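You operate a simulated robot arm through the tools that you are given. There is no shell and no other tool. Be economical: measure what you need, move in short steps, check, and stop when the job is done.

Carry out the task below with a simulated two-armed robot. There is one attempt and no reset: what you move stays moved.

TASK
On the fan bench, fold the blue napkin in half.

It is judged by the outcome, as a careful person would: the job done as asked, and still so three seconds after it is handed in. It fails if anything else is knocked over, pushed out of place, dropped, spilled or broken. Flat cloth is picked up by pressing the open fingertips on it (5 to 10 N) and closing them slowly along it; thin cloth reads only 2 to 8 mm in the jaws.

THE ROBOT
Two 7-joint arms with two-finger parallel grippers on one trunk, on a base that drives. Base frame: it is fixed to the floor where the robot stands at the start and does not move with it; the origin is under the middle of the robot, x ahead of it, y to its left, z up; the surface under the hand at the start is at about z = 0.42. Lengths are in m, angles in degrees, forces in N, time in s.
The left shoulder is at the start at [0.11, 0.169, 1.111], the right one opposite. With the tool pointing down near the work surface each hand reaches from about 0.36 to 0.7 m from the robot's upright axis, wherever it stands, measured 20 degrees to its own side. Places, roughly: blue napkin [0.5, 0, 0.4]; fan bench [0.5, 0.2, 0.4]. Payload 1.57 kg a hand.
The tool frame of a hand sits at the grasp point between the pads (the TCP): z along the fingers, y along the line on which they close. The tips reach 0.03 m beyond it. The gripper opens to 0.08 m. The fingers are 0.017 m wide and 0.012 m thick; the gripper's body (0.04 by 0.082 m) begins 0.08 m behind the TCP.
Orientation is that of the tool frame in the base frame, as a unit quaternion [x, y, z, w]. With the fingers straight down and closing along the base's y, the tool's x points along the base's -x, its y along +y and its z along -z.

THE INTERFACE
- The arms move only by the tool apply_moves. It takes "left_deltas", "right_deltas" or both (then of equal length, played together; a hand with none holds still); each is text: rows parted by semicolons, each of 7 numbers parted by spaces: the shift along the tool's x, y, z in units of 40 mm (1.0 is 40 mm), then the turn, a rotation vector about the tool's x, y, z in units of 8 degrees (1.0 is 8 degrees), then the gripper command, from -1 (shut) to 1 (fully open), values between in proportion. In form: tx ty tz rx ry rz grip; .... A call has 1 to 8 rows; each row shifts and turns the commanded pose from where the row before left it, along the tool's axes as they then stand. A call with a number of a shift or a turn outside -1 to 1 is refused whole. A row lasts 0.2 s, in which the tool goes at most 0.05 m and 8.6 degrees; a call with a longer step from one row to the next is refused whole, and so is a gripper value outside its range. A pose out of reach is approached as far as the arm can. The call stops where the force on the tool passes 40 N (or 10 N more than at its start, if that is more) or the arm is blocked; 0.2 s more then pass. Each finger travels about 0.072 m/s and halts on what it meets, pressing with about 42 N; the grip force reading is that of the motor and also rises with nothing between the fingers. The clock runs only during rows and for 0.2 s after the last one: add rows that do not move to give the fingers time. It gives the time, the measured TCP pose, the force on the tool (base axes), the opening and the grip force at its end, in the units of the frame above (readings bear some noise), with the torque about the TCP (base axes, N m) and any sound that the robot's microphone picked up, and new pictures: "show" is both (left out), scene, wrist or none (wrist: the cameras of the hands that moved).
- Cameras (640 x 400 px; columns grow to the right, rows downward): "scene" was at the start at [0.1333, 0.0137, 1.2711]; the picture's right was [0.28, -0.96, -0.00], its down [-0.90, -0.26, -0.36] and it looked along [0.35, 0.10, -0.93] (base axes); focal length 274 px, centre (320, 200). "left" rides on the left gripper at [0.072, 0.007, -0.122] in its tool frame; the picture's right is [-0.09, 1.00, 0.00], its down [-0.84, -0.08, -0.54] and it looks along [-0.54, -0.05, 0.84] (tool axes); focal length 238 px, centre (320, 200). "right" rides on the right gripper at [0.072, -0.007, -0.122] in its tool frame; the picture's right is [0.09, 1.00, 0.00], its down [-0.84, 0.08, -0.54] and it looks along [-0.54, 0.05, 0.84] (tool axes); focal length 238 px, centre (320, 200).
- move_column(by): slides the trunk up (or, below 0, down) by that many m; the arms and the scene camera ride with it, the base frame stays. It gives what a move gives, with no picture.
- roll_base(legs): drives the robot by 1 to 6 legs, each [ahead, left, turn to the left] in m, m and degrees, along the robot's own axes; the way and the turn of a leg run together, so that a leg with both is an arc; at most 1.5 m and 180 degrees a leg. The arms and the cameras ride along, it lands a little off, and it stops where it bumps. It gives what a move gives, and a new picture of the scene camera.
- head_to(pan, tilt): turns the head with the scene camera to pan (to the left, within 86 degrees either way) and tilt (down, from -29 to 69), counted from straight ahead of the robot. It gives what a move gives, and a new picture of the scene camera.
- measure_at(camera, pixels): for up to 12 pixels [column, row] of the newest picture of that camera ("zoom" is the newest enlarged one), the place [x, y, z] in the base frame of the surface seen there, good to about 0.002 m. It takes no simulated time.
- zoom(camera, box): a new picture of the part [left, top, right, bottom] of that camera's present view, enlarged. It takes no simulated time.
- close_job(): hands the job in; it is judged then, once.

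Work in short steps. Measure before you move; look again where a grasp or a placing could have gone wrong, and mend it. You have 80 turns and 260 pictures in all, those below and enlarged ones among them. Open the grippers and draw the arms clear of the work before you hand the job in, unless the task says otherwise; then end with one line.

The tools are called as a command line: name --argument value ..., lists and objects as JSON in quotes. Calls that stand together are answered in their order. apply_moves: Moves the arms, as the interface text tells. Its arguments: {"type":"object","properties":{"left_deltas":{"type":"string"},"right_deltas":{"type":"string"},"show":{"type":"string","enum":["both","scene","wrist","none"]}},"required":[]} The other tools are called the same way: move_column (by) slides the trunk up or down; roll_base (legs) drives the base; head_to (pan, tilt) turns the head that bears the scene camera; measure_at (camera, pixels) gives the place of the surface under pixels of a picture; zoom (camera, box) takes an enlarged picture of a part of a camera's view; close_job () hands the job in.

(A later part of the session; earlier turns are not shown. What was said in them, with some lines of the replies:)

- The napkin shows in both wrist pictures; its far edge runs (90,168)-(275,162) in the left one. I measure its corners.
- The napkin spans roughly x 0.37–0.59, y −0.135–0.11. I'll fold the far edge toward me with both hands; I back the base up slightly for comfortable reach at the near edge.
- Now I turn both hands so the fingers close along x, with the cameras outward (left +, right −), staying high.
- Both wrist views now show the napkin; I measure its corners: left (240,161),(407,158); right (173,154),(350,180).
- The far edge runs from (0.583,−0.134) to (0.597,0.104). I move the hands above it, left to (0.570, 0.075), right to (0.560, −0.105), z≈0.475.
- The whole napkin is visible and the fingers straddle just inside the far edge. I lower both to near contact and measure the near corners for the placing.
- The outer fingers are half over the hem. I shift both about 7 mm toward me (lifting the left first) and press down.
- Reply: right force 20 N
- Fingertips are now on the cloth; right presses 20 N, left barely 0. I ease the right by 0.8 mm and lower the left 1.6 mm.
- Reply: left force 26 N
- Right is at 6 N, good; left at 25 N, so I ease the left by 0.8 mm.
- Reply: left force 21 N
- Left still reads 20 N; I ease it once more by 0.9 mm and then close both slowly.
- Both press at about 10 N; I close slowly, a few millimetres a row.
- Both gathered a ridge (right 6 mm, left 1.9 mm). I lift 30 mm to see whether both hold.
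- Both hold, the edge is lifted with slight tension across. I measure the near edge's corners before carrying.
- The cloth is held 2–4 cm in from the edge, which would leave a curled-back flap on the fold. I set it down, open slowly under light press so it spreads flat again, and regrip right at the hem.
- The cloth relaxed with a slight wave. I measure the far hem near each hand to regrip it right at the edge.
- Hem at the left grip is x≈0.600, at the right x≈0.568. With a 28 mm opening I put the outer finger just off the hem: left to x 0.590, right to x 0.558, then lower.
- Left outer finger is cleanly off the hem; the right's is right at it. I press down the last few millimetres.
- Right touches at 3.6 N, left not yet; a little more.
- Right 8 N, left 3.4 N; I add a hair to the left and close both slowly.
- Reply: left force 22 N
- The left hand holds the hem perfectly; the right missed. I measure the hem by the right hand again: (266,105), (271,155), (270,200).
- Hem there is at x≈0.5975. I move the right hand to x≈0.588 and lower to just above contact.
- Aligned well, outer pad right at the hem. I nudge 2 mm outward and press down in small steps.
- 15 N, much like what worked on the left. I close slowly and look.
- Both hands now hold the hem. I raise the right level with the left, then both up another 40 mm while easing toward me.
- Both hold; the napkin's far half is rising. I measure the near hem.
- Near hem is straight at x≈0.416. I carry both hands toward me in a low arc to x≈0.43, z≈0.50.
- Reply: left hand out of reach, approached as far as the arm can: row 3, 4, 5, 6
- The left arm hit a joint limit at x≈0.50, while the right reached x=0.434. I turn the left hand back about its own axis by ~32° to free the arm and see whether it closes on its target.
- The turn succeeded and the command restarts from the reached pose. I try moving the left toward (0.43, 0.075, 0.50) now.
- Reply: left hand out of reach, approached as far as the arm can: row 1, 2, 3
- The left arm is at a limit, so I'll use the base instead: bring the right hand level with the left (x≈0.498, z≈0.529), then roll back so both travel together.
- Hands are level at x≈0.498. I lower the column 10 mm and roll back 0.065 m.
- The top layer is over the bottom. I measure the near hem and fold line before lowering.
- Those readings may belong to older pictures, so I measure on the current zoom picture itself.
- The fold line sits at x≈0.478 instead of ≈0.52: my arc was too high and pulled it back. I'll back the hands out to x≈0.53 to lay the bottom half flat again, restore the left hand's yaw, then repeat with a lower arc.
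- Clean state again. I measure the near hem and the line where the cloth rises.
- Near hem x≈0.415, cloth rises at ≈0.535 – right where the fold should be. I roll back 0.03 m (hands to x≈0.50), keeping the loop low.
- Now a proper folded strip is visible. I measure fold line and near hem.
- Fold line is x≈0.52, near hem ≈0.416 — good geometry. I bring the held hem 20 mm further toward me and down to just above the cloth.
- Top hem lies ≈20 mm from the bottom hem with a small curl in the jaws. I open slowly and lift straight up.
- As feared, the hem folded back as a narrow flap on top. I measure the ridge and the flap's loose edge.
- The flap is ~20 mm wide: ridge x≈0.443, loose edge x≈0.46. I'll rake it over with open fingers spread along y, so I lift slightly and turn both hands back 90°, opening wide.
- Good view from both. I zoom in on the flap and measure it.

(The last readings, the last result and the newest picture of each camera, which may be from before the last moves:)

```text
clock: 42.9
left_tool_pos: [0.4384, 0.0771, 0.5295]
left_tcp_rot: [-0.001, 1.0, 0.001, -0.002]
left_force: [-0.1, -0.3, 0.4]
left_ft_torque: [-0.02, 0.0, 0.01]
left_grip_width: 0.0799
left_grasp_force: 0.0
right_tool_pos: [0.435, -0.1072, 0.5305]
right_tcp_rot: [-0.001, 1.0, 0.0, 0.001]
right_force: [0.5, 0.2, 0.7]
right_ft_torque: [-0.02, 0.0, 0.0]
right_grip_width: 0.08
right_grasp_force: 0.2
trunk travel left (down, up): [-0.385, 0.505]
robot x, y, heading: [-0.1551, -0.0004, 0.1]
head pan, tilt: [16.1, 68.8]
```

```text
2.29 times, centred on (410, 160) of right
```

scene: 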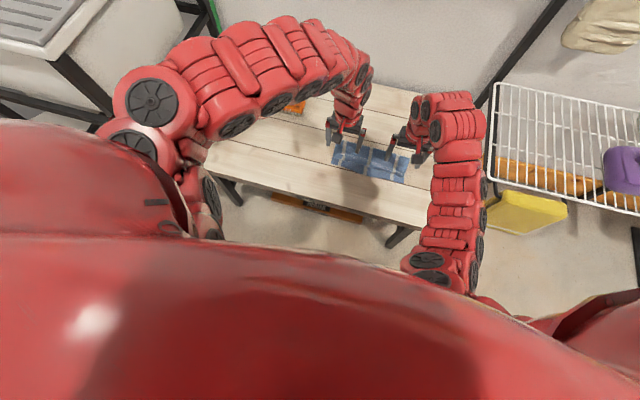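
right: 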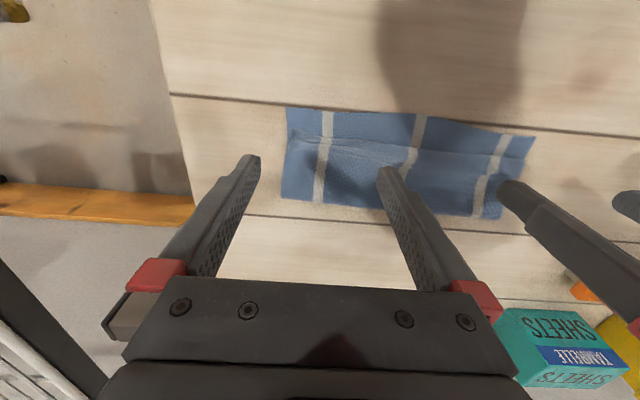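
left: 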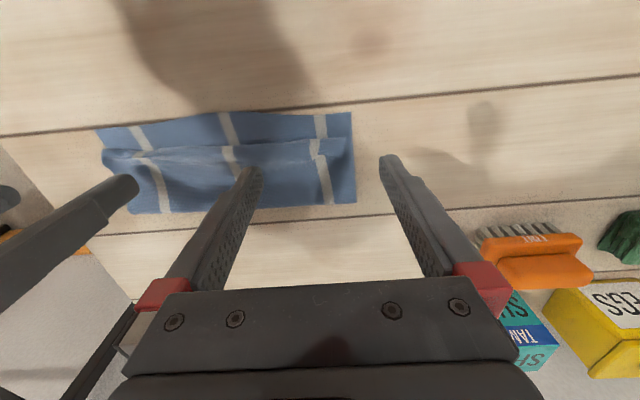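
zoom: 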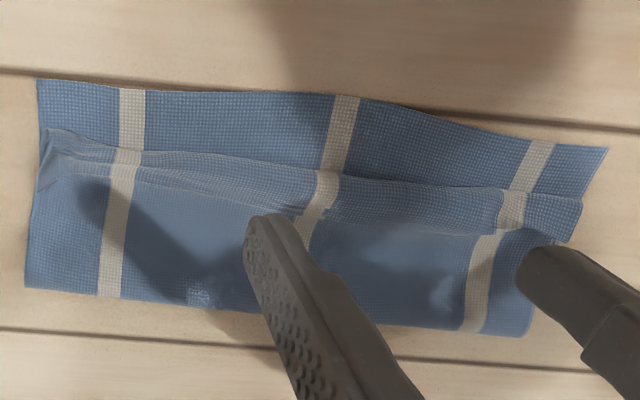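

The flap is 12–20 mm wide and slightly raised (z≈0.43). I position the four fingertips beyond it at x≈0.487, low but barely above the cloth.

apply_moves --left_deltas "-0.61 -0.25 0.37 0 0 0 1;-0.61 -0.25 0.37 0 0 0 1;0 0 0.55 0 0 0 1;0 0 0.5 0 0 0 1;0 0 0 0 0 0 1" --right_deltas "-0.65 0.27 0.38 0 0 0 1;-0.65 0.27 0.38 0 0 0 1;0 0 0.55 0 0 0 1;0 0 0.53 0 0 0 1;0 0 0 0 0 0 1"

```text
clock: 44.1
left_tool_pos: [0.4844, 0.0549, 0.4584]
left_tcp_rot: [-0.001, 1.0, 0.0, -0.001]
left_force: [-0.2, -0.5, 0.6]
left_ft_torque: [0.03, -0.01, 0.0]
left_grip_width: 0.0802
left_grasp_force: 0.0
right_tool_pos: [0.4868, -0.0868, 0.455]
right_tcp_rot: [0.0, 1.0, 0.0, 0.001]
right_force: [0.4, 0.0, -0.2]
right_ft_torque: [-0.01, 0.0, -0.02]
right_grip_width: 0.0798
right_grasp_force: 0.1
trunk travel left (down, up): [-0.385, 0.505]
robot x, y, heading: [-0.1563, 0.0025, 0.4]
head pan, tilt: [16.1, 68.8]
```

scene: 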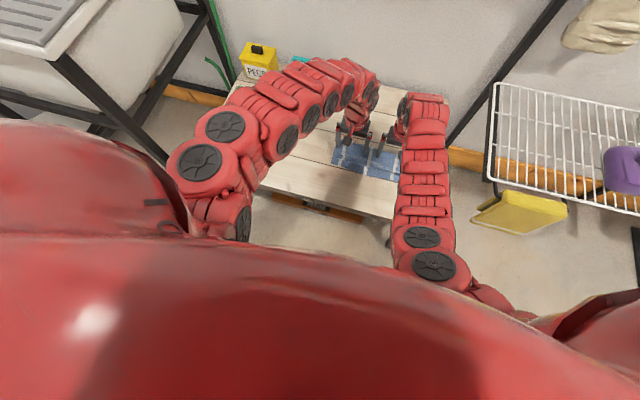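
right: 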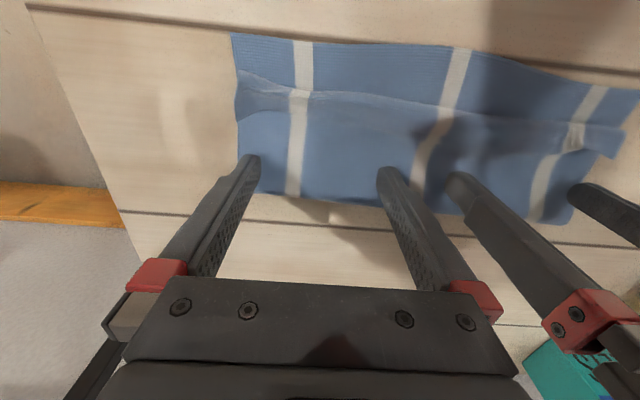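
left: 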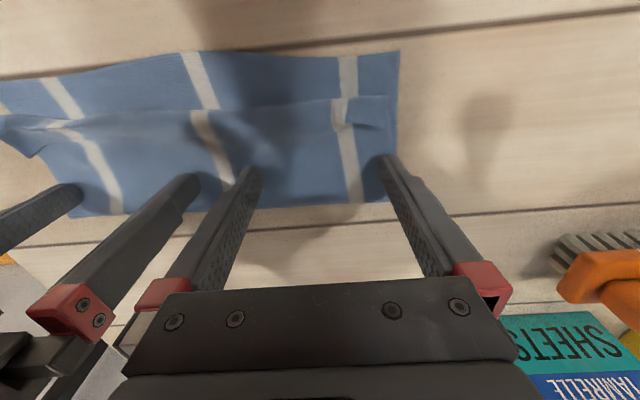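

I lower the left 3 mm and sweep both toward me 45 mm.

apply_moves --left_deltas "0 0 0.09 0 0 0 1;0.3 0 0 0 0 0 1;0.3 0 0 0 0 0 1;0.3 0 0 0 0 0 1;0.25 0 0 0 0 0 1;0 0 0 0 0 0 1" --right_deltas "0 0 0 0 0 0 1;0.3 0 0 0 0 0 1;0.3 0 0 0 0 0 1;0.3 0 0 0 0 0 1;0.3 0 0 0 0 0 1;0 0 0 0 0 0 1" --show "wrist"

zoom --camera "left" --box '[0, 60, 420, 240]'

zoom --camera "right" --box '[210, 60, 630, 240]'

```text
clock: 45.5
left_tool_pos: [0.4409, 0.0546, 0.4554]
left_tcp_rot: [-0.001, 1.0, 0.0, -0.002]
left_force: [-0.2, 0.0, -0.5]
left_ft_torque: [-0.03, -0.01, -0.01]
left_grip_width: 0.0801
left_grasp_force: 0.0
right_tool_pos: [0.439, -0.0864, 0.4553]
right_tcp_rot: [0.0, 1.0, 0.0, 0.0]
right_force: [0.3, -0.7, 0.1]
right_ft_torque: [0.01, 0.02, 0.0]
right_grip_width: 0.08
right_grasp_force: 0.2
trunk travel left (down, up): [-0.385, 0.505]
robot x, y, heading: [-0.154, 0.0042, 0.2]
head pan, tilt: [16.1, 68.8]
```

right: 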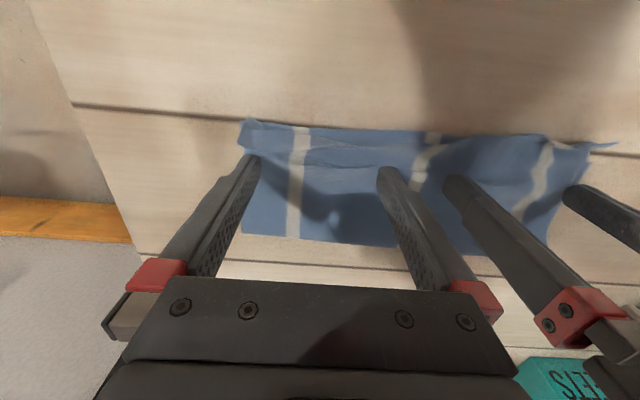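
left: 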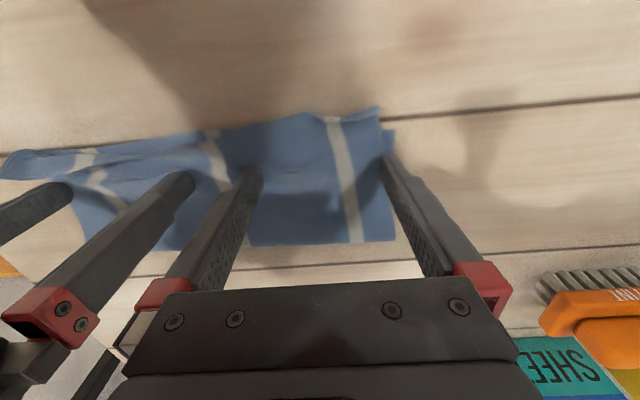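

```text
1.52 times, centred on (210, 150) of left
```

zoom: 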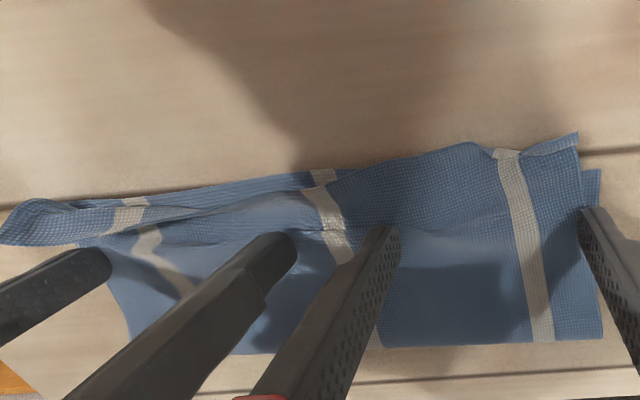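

```text
1.52 times, centred on (420, 150) of right
```

zoom: 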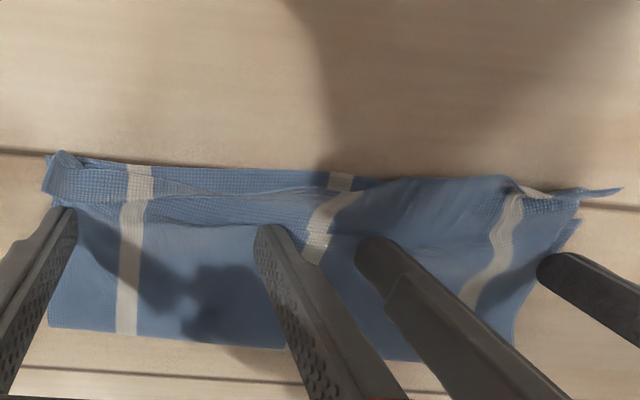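

The sweep unrolled much of the flap. I lift straight up and look before going on.

apply_moves --left_deltas "-0.1 0 -0.4 0 0 0 1;0 0 -0.8 0 0 0 1;0 0 -0.8 0 0 0 1;0 0 0 0 0 0 1" --right_deltas "-0.1 0 -0.4 0 0 0 1;0 0 -0.8 0 0 0 1;0 0 -0.8 0 0 0 1;0 0 0 0 0 0 1" --show "wrist"

zoom --camera "right" --box '[270, 90, 550, 265]'

zoom --camera "left" --box '[100, 90, 380, 265]'

```text
clock: 46.5
left_tool_pos: [0.4477, 0.0567, 0.5294]
left_tcp_rot: [0.0, 1.0, 0.001, -0.003]
left_force: [-0.2, -0.6, -0.9]
left_ft_torque: [-0.01, 0.02, 0.0]
left_grip_width: 0.0801
left_grasp_force: 0.0
left hand out of reach, approached as far as the arm can: row 3
right_tool_pos: [0.4421, -0.0884, 0.5359]
right_tcp_rot: [-0.001, 1.0, 0.0, 0.001]
right_force: [-0.4, 0.3, -0.1]
right_ft_torque: [0.02, -0.04, -0.01]
right_grip_width: 0.0801
right_grasp_force: 0.0
trunk travel left (down, up): [-0.385, 0.505]
robot x, y, heading: [-0.1506, 0.0013, 0.0]
head pan, tilt: [16.1, 68.8]
```

right: 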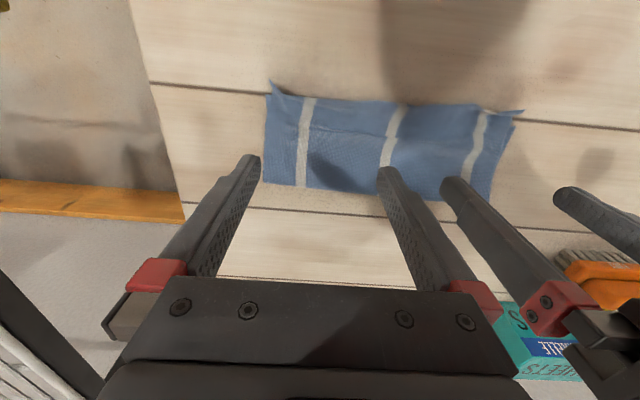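
left: 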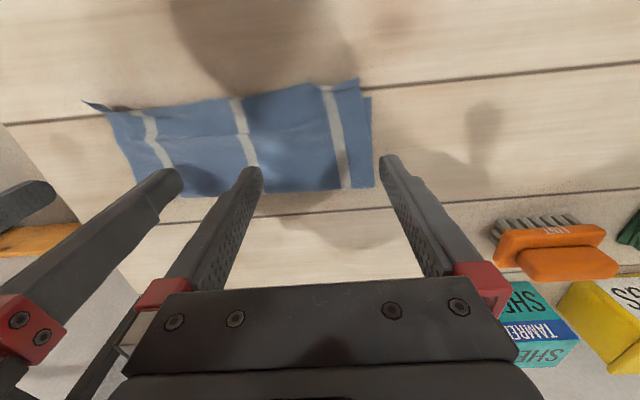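

```text
2.29 times, centred on (410, 178) of right
```

zoom: 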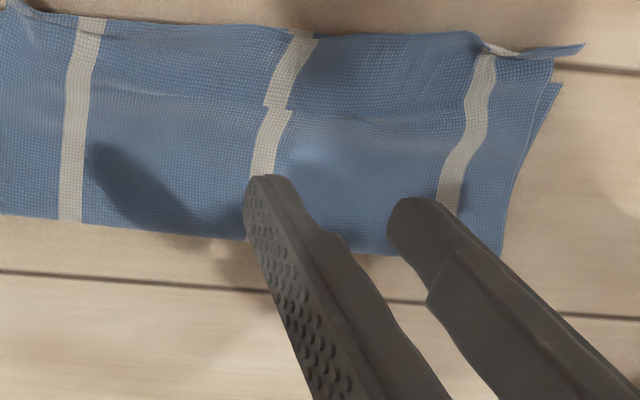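

```text
2.29 times, centred on (240, 178) of left
```

zoom: 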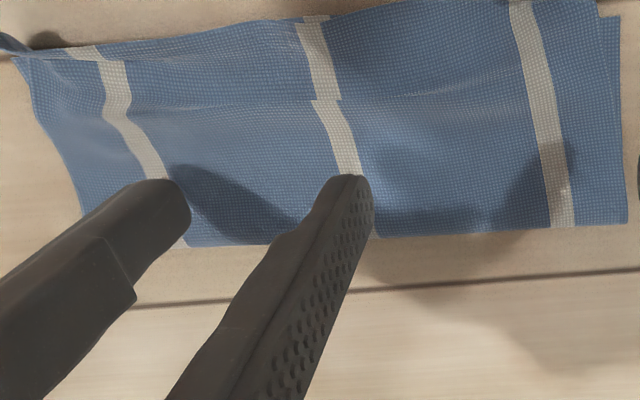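

Excellent: the flap flipped and the hems nearly coincide. I draw the hands sideways for a clear view.

apply_moves --left_deltas "0 0.9 0 0 0 0 1;0 0.9 0 0 0 0 1;0 0.3 0 0 0 0 1;0 0 0 0 0 0 1" --right_deltas "0 -0.9 0 0 0 0 1;0 -0.9 0 0 0 0 1;0 -0.3 0 0 0 0 1;0 0 0 0 0 0 1"

zoom --camera "scene" --box '[310, 120, 430, 200]'

zoom --camera "right" --box '[320, 60, 640, 260]'

```text
clock: 47.5
left_tool_pos: [0.4478, 0.1404, 0.5313]
left_tcp_rot: [-0.001, 1.0, 0.0, -0.002]
left_force: [0.3, -0.1, 0.5]
left_ft_torque: [-0.02, -0.03, -0.04]
left_grip_width: 0.0797
left_grasp_force: 0.0
right_tool_pos: [0.4427, -0.1709, 0.5356]
right_tcp_rot: [0.0, 1.0, 0.0, 0.001]
right_force: [-0.2, -0.3, 0.2]
right_ft_torque: [0.03, -0.01, -0.01]
right_grip_width: 0.0798
right_grasp_force: 0.1
trunk travel left (down, up): [-0.385, 0.505]
robot x, y, heading: [-0.1536, -0.0008, 0.3]
head pan, tilt: [16.1, 68.8]
```

scene: 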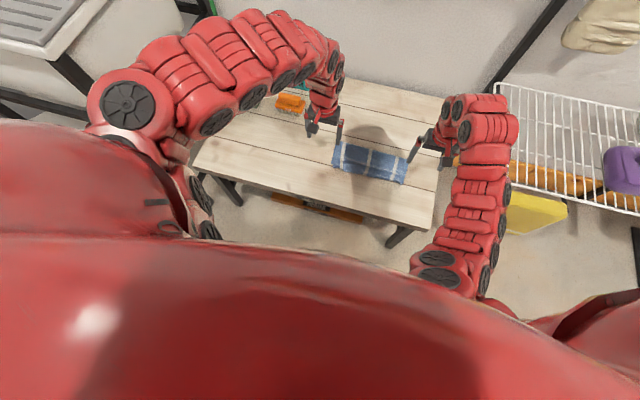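
right: 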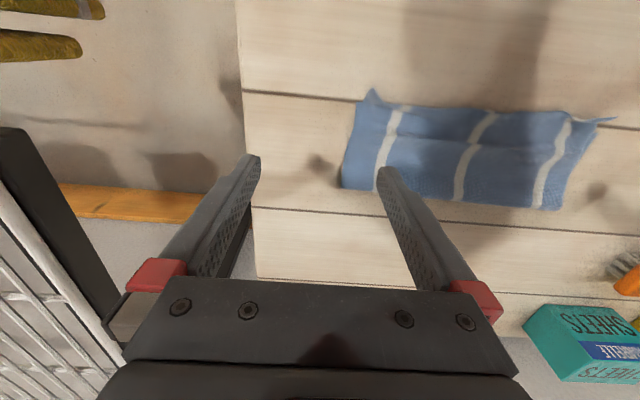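
left: 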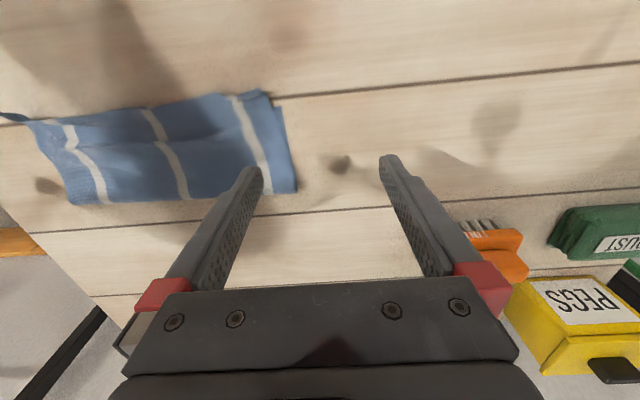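

```text
5.00 times, centred on (370, 160) of scene
```

zoom: 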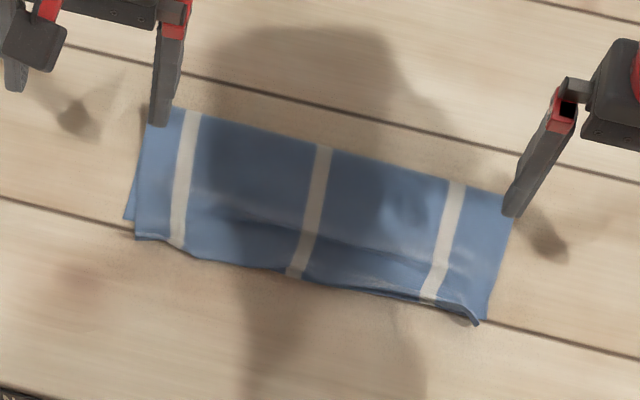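

```text
2.00 times, centred on (480, 160) of right
```

zoom: 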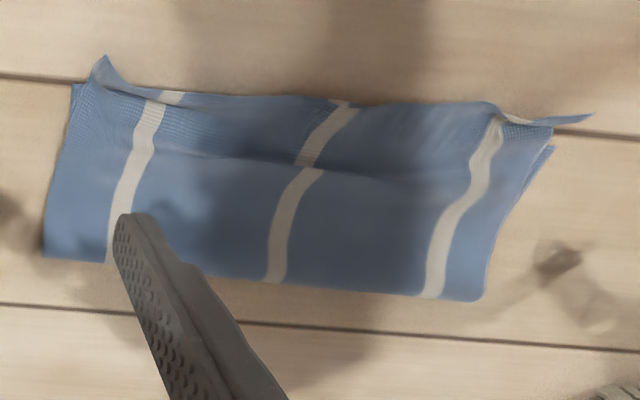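

Folded nicely; the near-hem corners curl up slightly. I measure the hems and corners.

measure_at --camera "zoom" --pixels '[[104, 60], [76, 90], [45, 253], [170, 97], [330, 103], [490, 108], [588, 116], [550, 130], [480, 297], [552, 155], [330, 165], [260, 150]]'

zoom --camera "left" --box '[0, 60, 320, 230]'

measure_at --camera "zoom" --pixels '[[530, 65], [540, 80], [440, 72], [590, 262], [565, 95], [300, 95], [60, 122], [130, 105], [140, 285]]'

```text
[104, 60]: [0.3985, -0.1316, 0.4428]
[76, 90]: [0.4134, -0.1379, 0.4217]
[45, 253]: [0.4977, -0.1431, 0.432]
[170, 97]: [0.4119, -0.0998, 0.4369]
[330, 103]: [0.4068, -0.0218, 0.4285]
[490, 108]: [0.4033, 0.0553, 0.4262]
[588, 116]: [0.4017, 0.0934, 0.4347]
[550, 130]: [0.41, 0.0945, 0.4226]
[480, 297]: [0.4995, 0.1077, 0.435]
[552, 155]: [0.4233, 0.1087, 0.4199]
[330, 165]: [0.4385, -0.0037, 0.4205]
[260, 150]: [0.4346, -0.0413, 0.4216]
```

```text
2.00 times, centred on (160, 145) of left
```

zoom: 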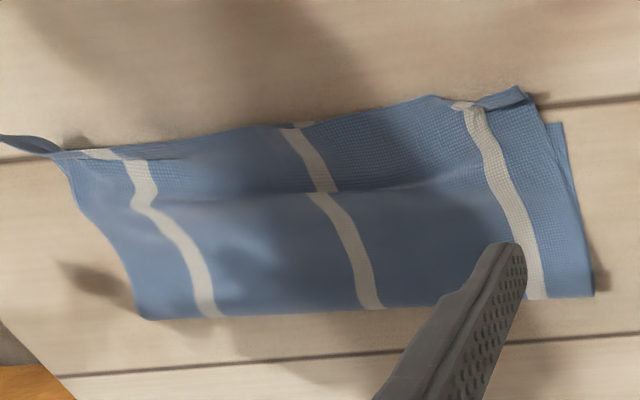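

```text
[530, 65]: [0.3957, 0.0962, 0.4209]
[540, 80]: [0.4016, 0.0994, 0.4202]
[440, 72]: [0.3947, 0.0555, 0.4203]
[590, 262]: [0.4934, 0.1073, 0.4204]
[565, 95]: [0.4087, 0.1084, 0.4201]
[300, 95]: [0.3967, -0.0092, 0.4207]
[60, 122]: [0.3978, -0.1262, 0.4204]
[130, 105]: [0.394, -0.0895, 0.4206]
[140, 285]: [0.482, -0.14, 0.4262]
```

Top hem (x≈0.40–0.41) overlaps the bottom hem (x≈0.413–0.42) within about a centimetre. I'll pat the curled near corners flat with a straight-down light press at x≈0.41.

apply_moves --left_deltas "0.3 -0.75 0 0 0 0 1;0.3 -0.75 0 0 0 0 1;0.3 -0.75 0 0 0 0 1;0 0 0.8 0 0 0 1;0 0 0.7 0 0 0 1;0 0 0.3 0 0 0 1;0 0 0 0 0 0 1" --right_deltas "0.28 0.72 0 0 0 0 1;0.28 0.72 0 0 0 0 1;0.28 0.72 0 0 0 0 1;0 0 0.8 0 0 0 1;0 0 0.8 0 0 0 1;0 0 0.3 0 0 0 1;0 0 0 0 0 0 1" --show "wrist"

```text
clock: 49.1
left_tool_pos: [0.4261, 0.0475, 0.451]
left_tcp_rot: [-0.001, 1.0, 0.0, 0.002]
left_force: [1.8, 1.4, 19.5]
left_ft_torque: [0.18, 0.0, 0.03]
left_grip_width: 0.0799
left_grasp_force: 0.1
left hand out of reach, approached as far as the arm can: row 1, 2, 3
right_tool_pos: [0.4078, -0.0854, 0.4615]
right_tcp_rot: [-0.001, 1.0, 0.0, 0.001]
right_force: [0.4, 1.1, -0.6]
right_ft_torque: [-0.01, 0.02, 0.0]
right_grip_width: 0.08
right_grasp_force: 0.0
trunk travel left (down, up): [-0.385, 0.505]
robot x, y, heading: [-0.152, 0.0014, -0.0]
head pan, tilt: [16.1, 68.8]
```

right: 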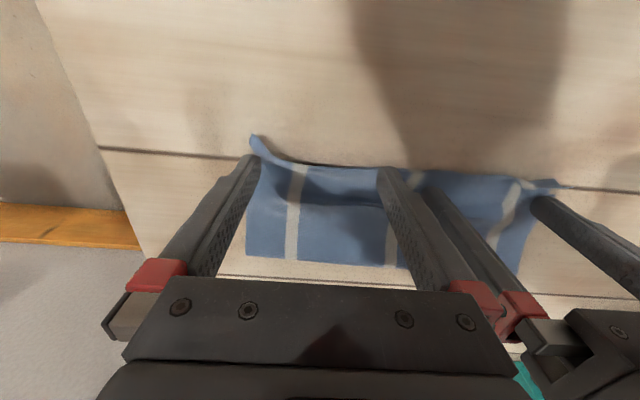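
left: 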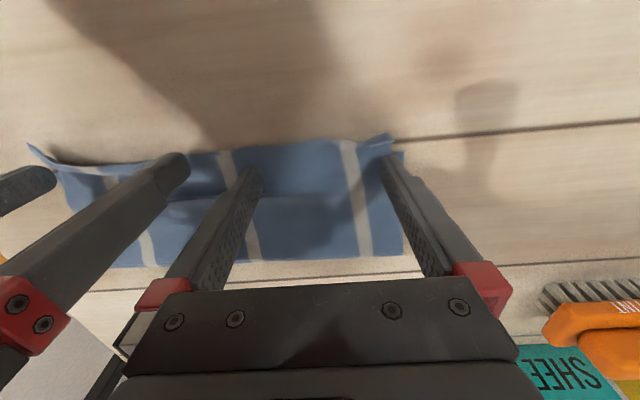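

Left has pressed (19 N); I lower the right 9 mm and then lift both straight up.

apply_moves --left_deltas "0 0 -0.02 0 0 0 1;0 0 0 0 0 0 1;0 0 0 0 0 0 1;0 0 -0.4 0 0 0 1;0 0 -0.7 0 0 0 1;0 0 -0.7 0 0 0 1;0 0 0 0 0 0 1" --right_deltas "0 0 0.15 0 0 0 1;0 0 0.08 0 0 0 1;0 0 0 0 0 0 1;0 0 -0.6 0 0 0 1;0 0 -0.7 0 0 0 1;0 0 -0.7 0 0 0 1;0 0 0 0 0 0 1" --show "none"

apply_moves --left_deltas "0 0.9 0 0 0 0 1;0 0.9 0 0 0 0 1;0 0.9 -0.2 0 0 0 1;0 0 0 0 0 0 1" --right_deltas "0 -0.9 0 0 0 0 1;0 -0.9 0 0 0 0 1;0 -0.9 -0.2 0 0 0 1;0 0 0 0 0 0 1"

zoom --camera "scene" --box '[310, 120, 430, 200]'

zoom --camera "left" --box '[0, 60, 320, 260]'

zoom --camera "right" --box '[320, 60, 640, 260]'

```text
clock: 50.7
left_tool_pos: [0.4298, 0.0474, 0.5174]
left_tcp_rot: [-0.001, 1.0, 0.0, -0.003]
left_force: [-0.5, -0.1, -0.6]
left_ft_torque: [-0.02, -0.02, 0.04]
left_grip_width: 0.08
left_grasp_force: 0.2
left hand out of reach, approached as far as the arm can: row 6
right_tool_pos: [0.4103, -0.0827, 0.5324]
right_tcp_rot: [0.0, 1.0, 0.0, 0.0]
right_force: [0.2, 1.3, 0.7]
right_ft_torque: [-0.02, -0.03, 0.0]
right_grip_width: 0.0799
right_grasp_force: 0.1
trunk travel left (down, up): [-0.385, 0.505]
robot x, y, heading: [-0.1552, 0.0028, 0.3]
head pan, tilt: [16.1, 68.8]
```

```text
clock: 51.7
left_tool_pos: [0.4402, 0.1551, 0.5196]
left_tcp_rot: [-0.002, 1.0, 0.0, -0.003]
left_force: [0.1, -1.2, 0.7]
left_ft_torque: [0.0, -0.01, 0.01]
left_grip_width: 0.0801
left_grasp_force: 0.2
left hand out of reach, approached as far as the arm can: row 2, 3
right_tool_pos: [0.4094, -0.1909, 0.538]
right_tcp_rot: [-0.002, 1.0, 0.0, 0.001]
right_force: [0.6, -0.4, -0.3]
right_ft_torque: [-0.01, 0.0, 0.0]
right_grip_width: 0.08
right_grasp_force: 0.0
trunk travel left (down, up): [-0.385, 0.505]
robot x, y, heading: [-0.1557, 0.0005, 0.1]
head pan, tilt: [16.1, 68.8]
```

scene: 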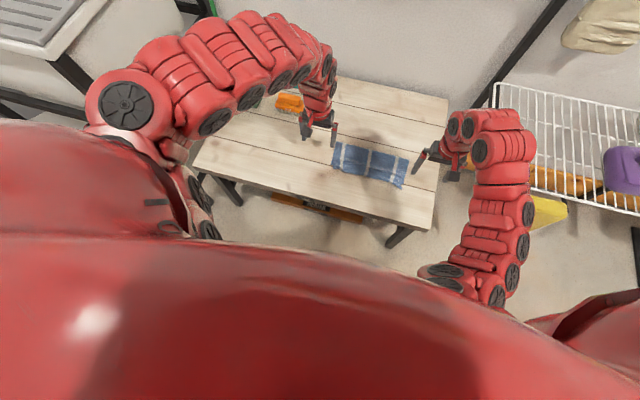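
right: 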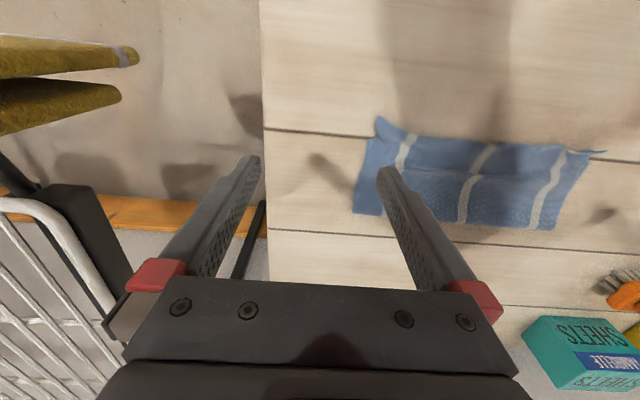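
left: 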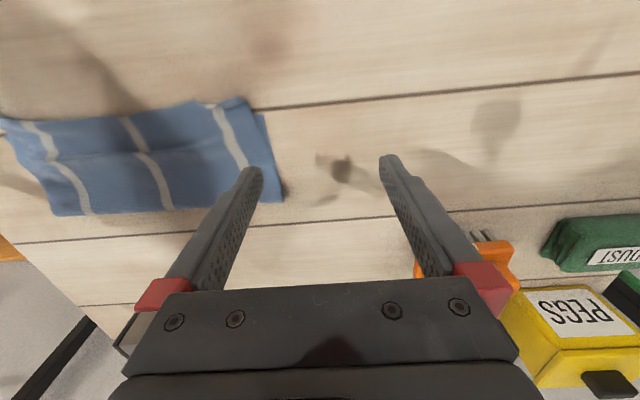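

```text
5.00 times, centred on (370, 160) of scene
```

zoom: 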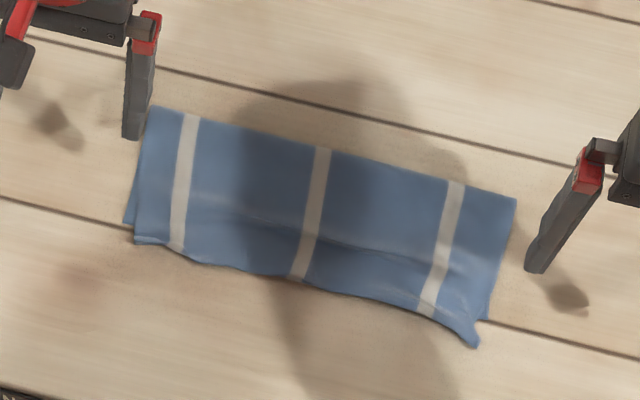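

```text
2.00 times, centred on (160, 160) of left
```

zoom: 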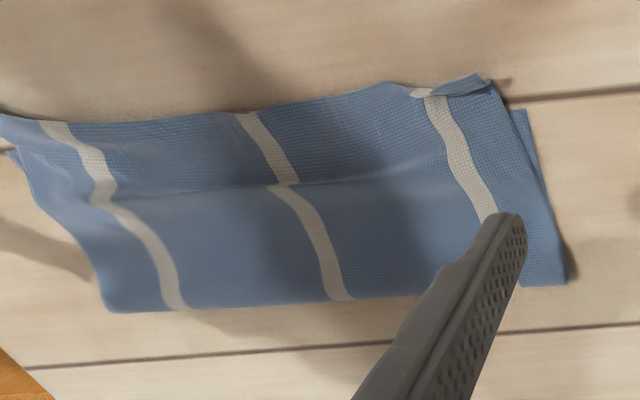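

```text
2.00 times, centred on (480, 160) of right
```

zoom: 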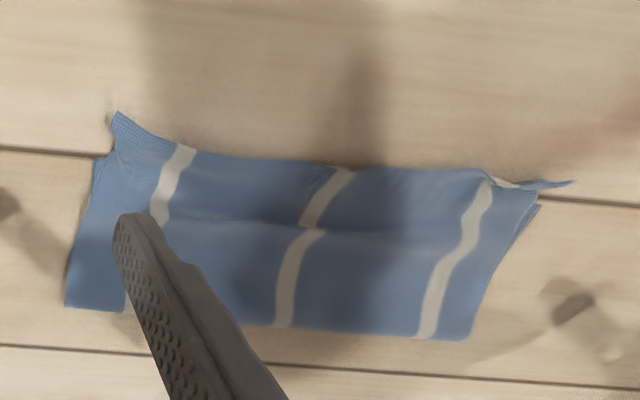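

The napkin lies folded in half with hems matching within 1–2 cm. I raise the column to draw the open hands clear and check the final state.

move_column --by 0.12

zoom --camera "scene" --box '[200, 70, 460, 250]'

```text
clock: 53.2
left_tool_pos: [0.4405, 0.1534, 0.6409]
left_tcp_rot: [-0.001, 1.0, -0.001, -0.003]
left_force: [-0.5, 0.5, 1.1]
left_ft_torque: [0.0, 0.03, 0.01]
left_grip_width: 0.0797
left_grasp_force: 0.1
right_tool_pos: [0.4086, -0.1901, 0.657]
right_tcp_rot: [-0.001, 1.0, 0.0, 0.001]
right_force: [-0.4, 0.0, -0.2]
right_ft_torque: [-0.01, 0.0, 0.02]
right_grip_width: 0.0801
right_grasp_force: 0.0
trunk travel left (down, up): [-0.505, 0.385]
robot x, y, heading: [-0.1547, 0.0001, 0.0]
head pan, tilt: [16.1, 68.8]
```

```text
2.22 times, centred on (330, 160) of scene
```

zoom: 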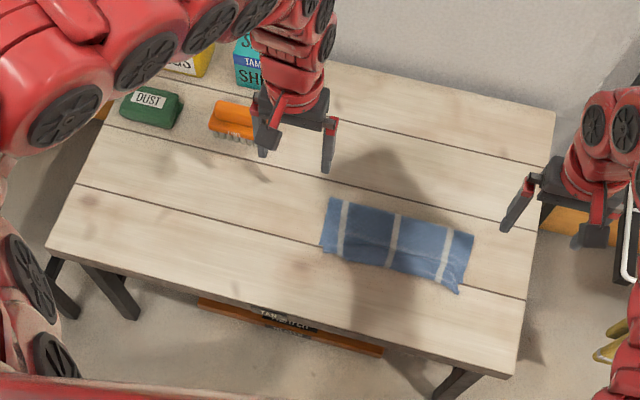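

The napkin is folded in half, everything else stands as before, and the hands are clear and open; I hand it in.

close_job

```text
The job is handed in.
```

The blue napkin is folded in half on the fan bench. The hems meet to about 1 cm, except the right corner, which sticks out up to about 2 cm. Both near corners still curl slightly, and nothing else was moved.
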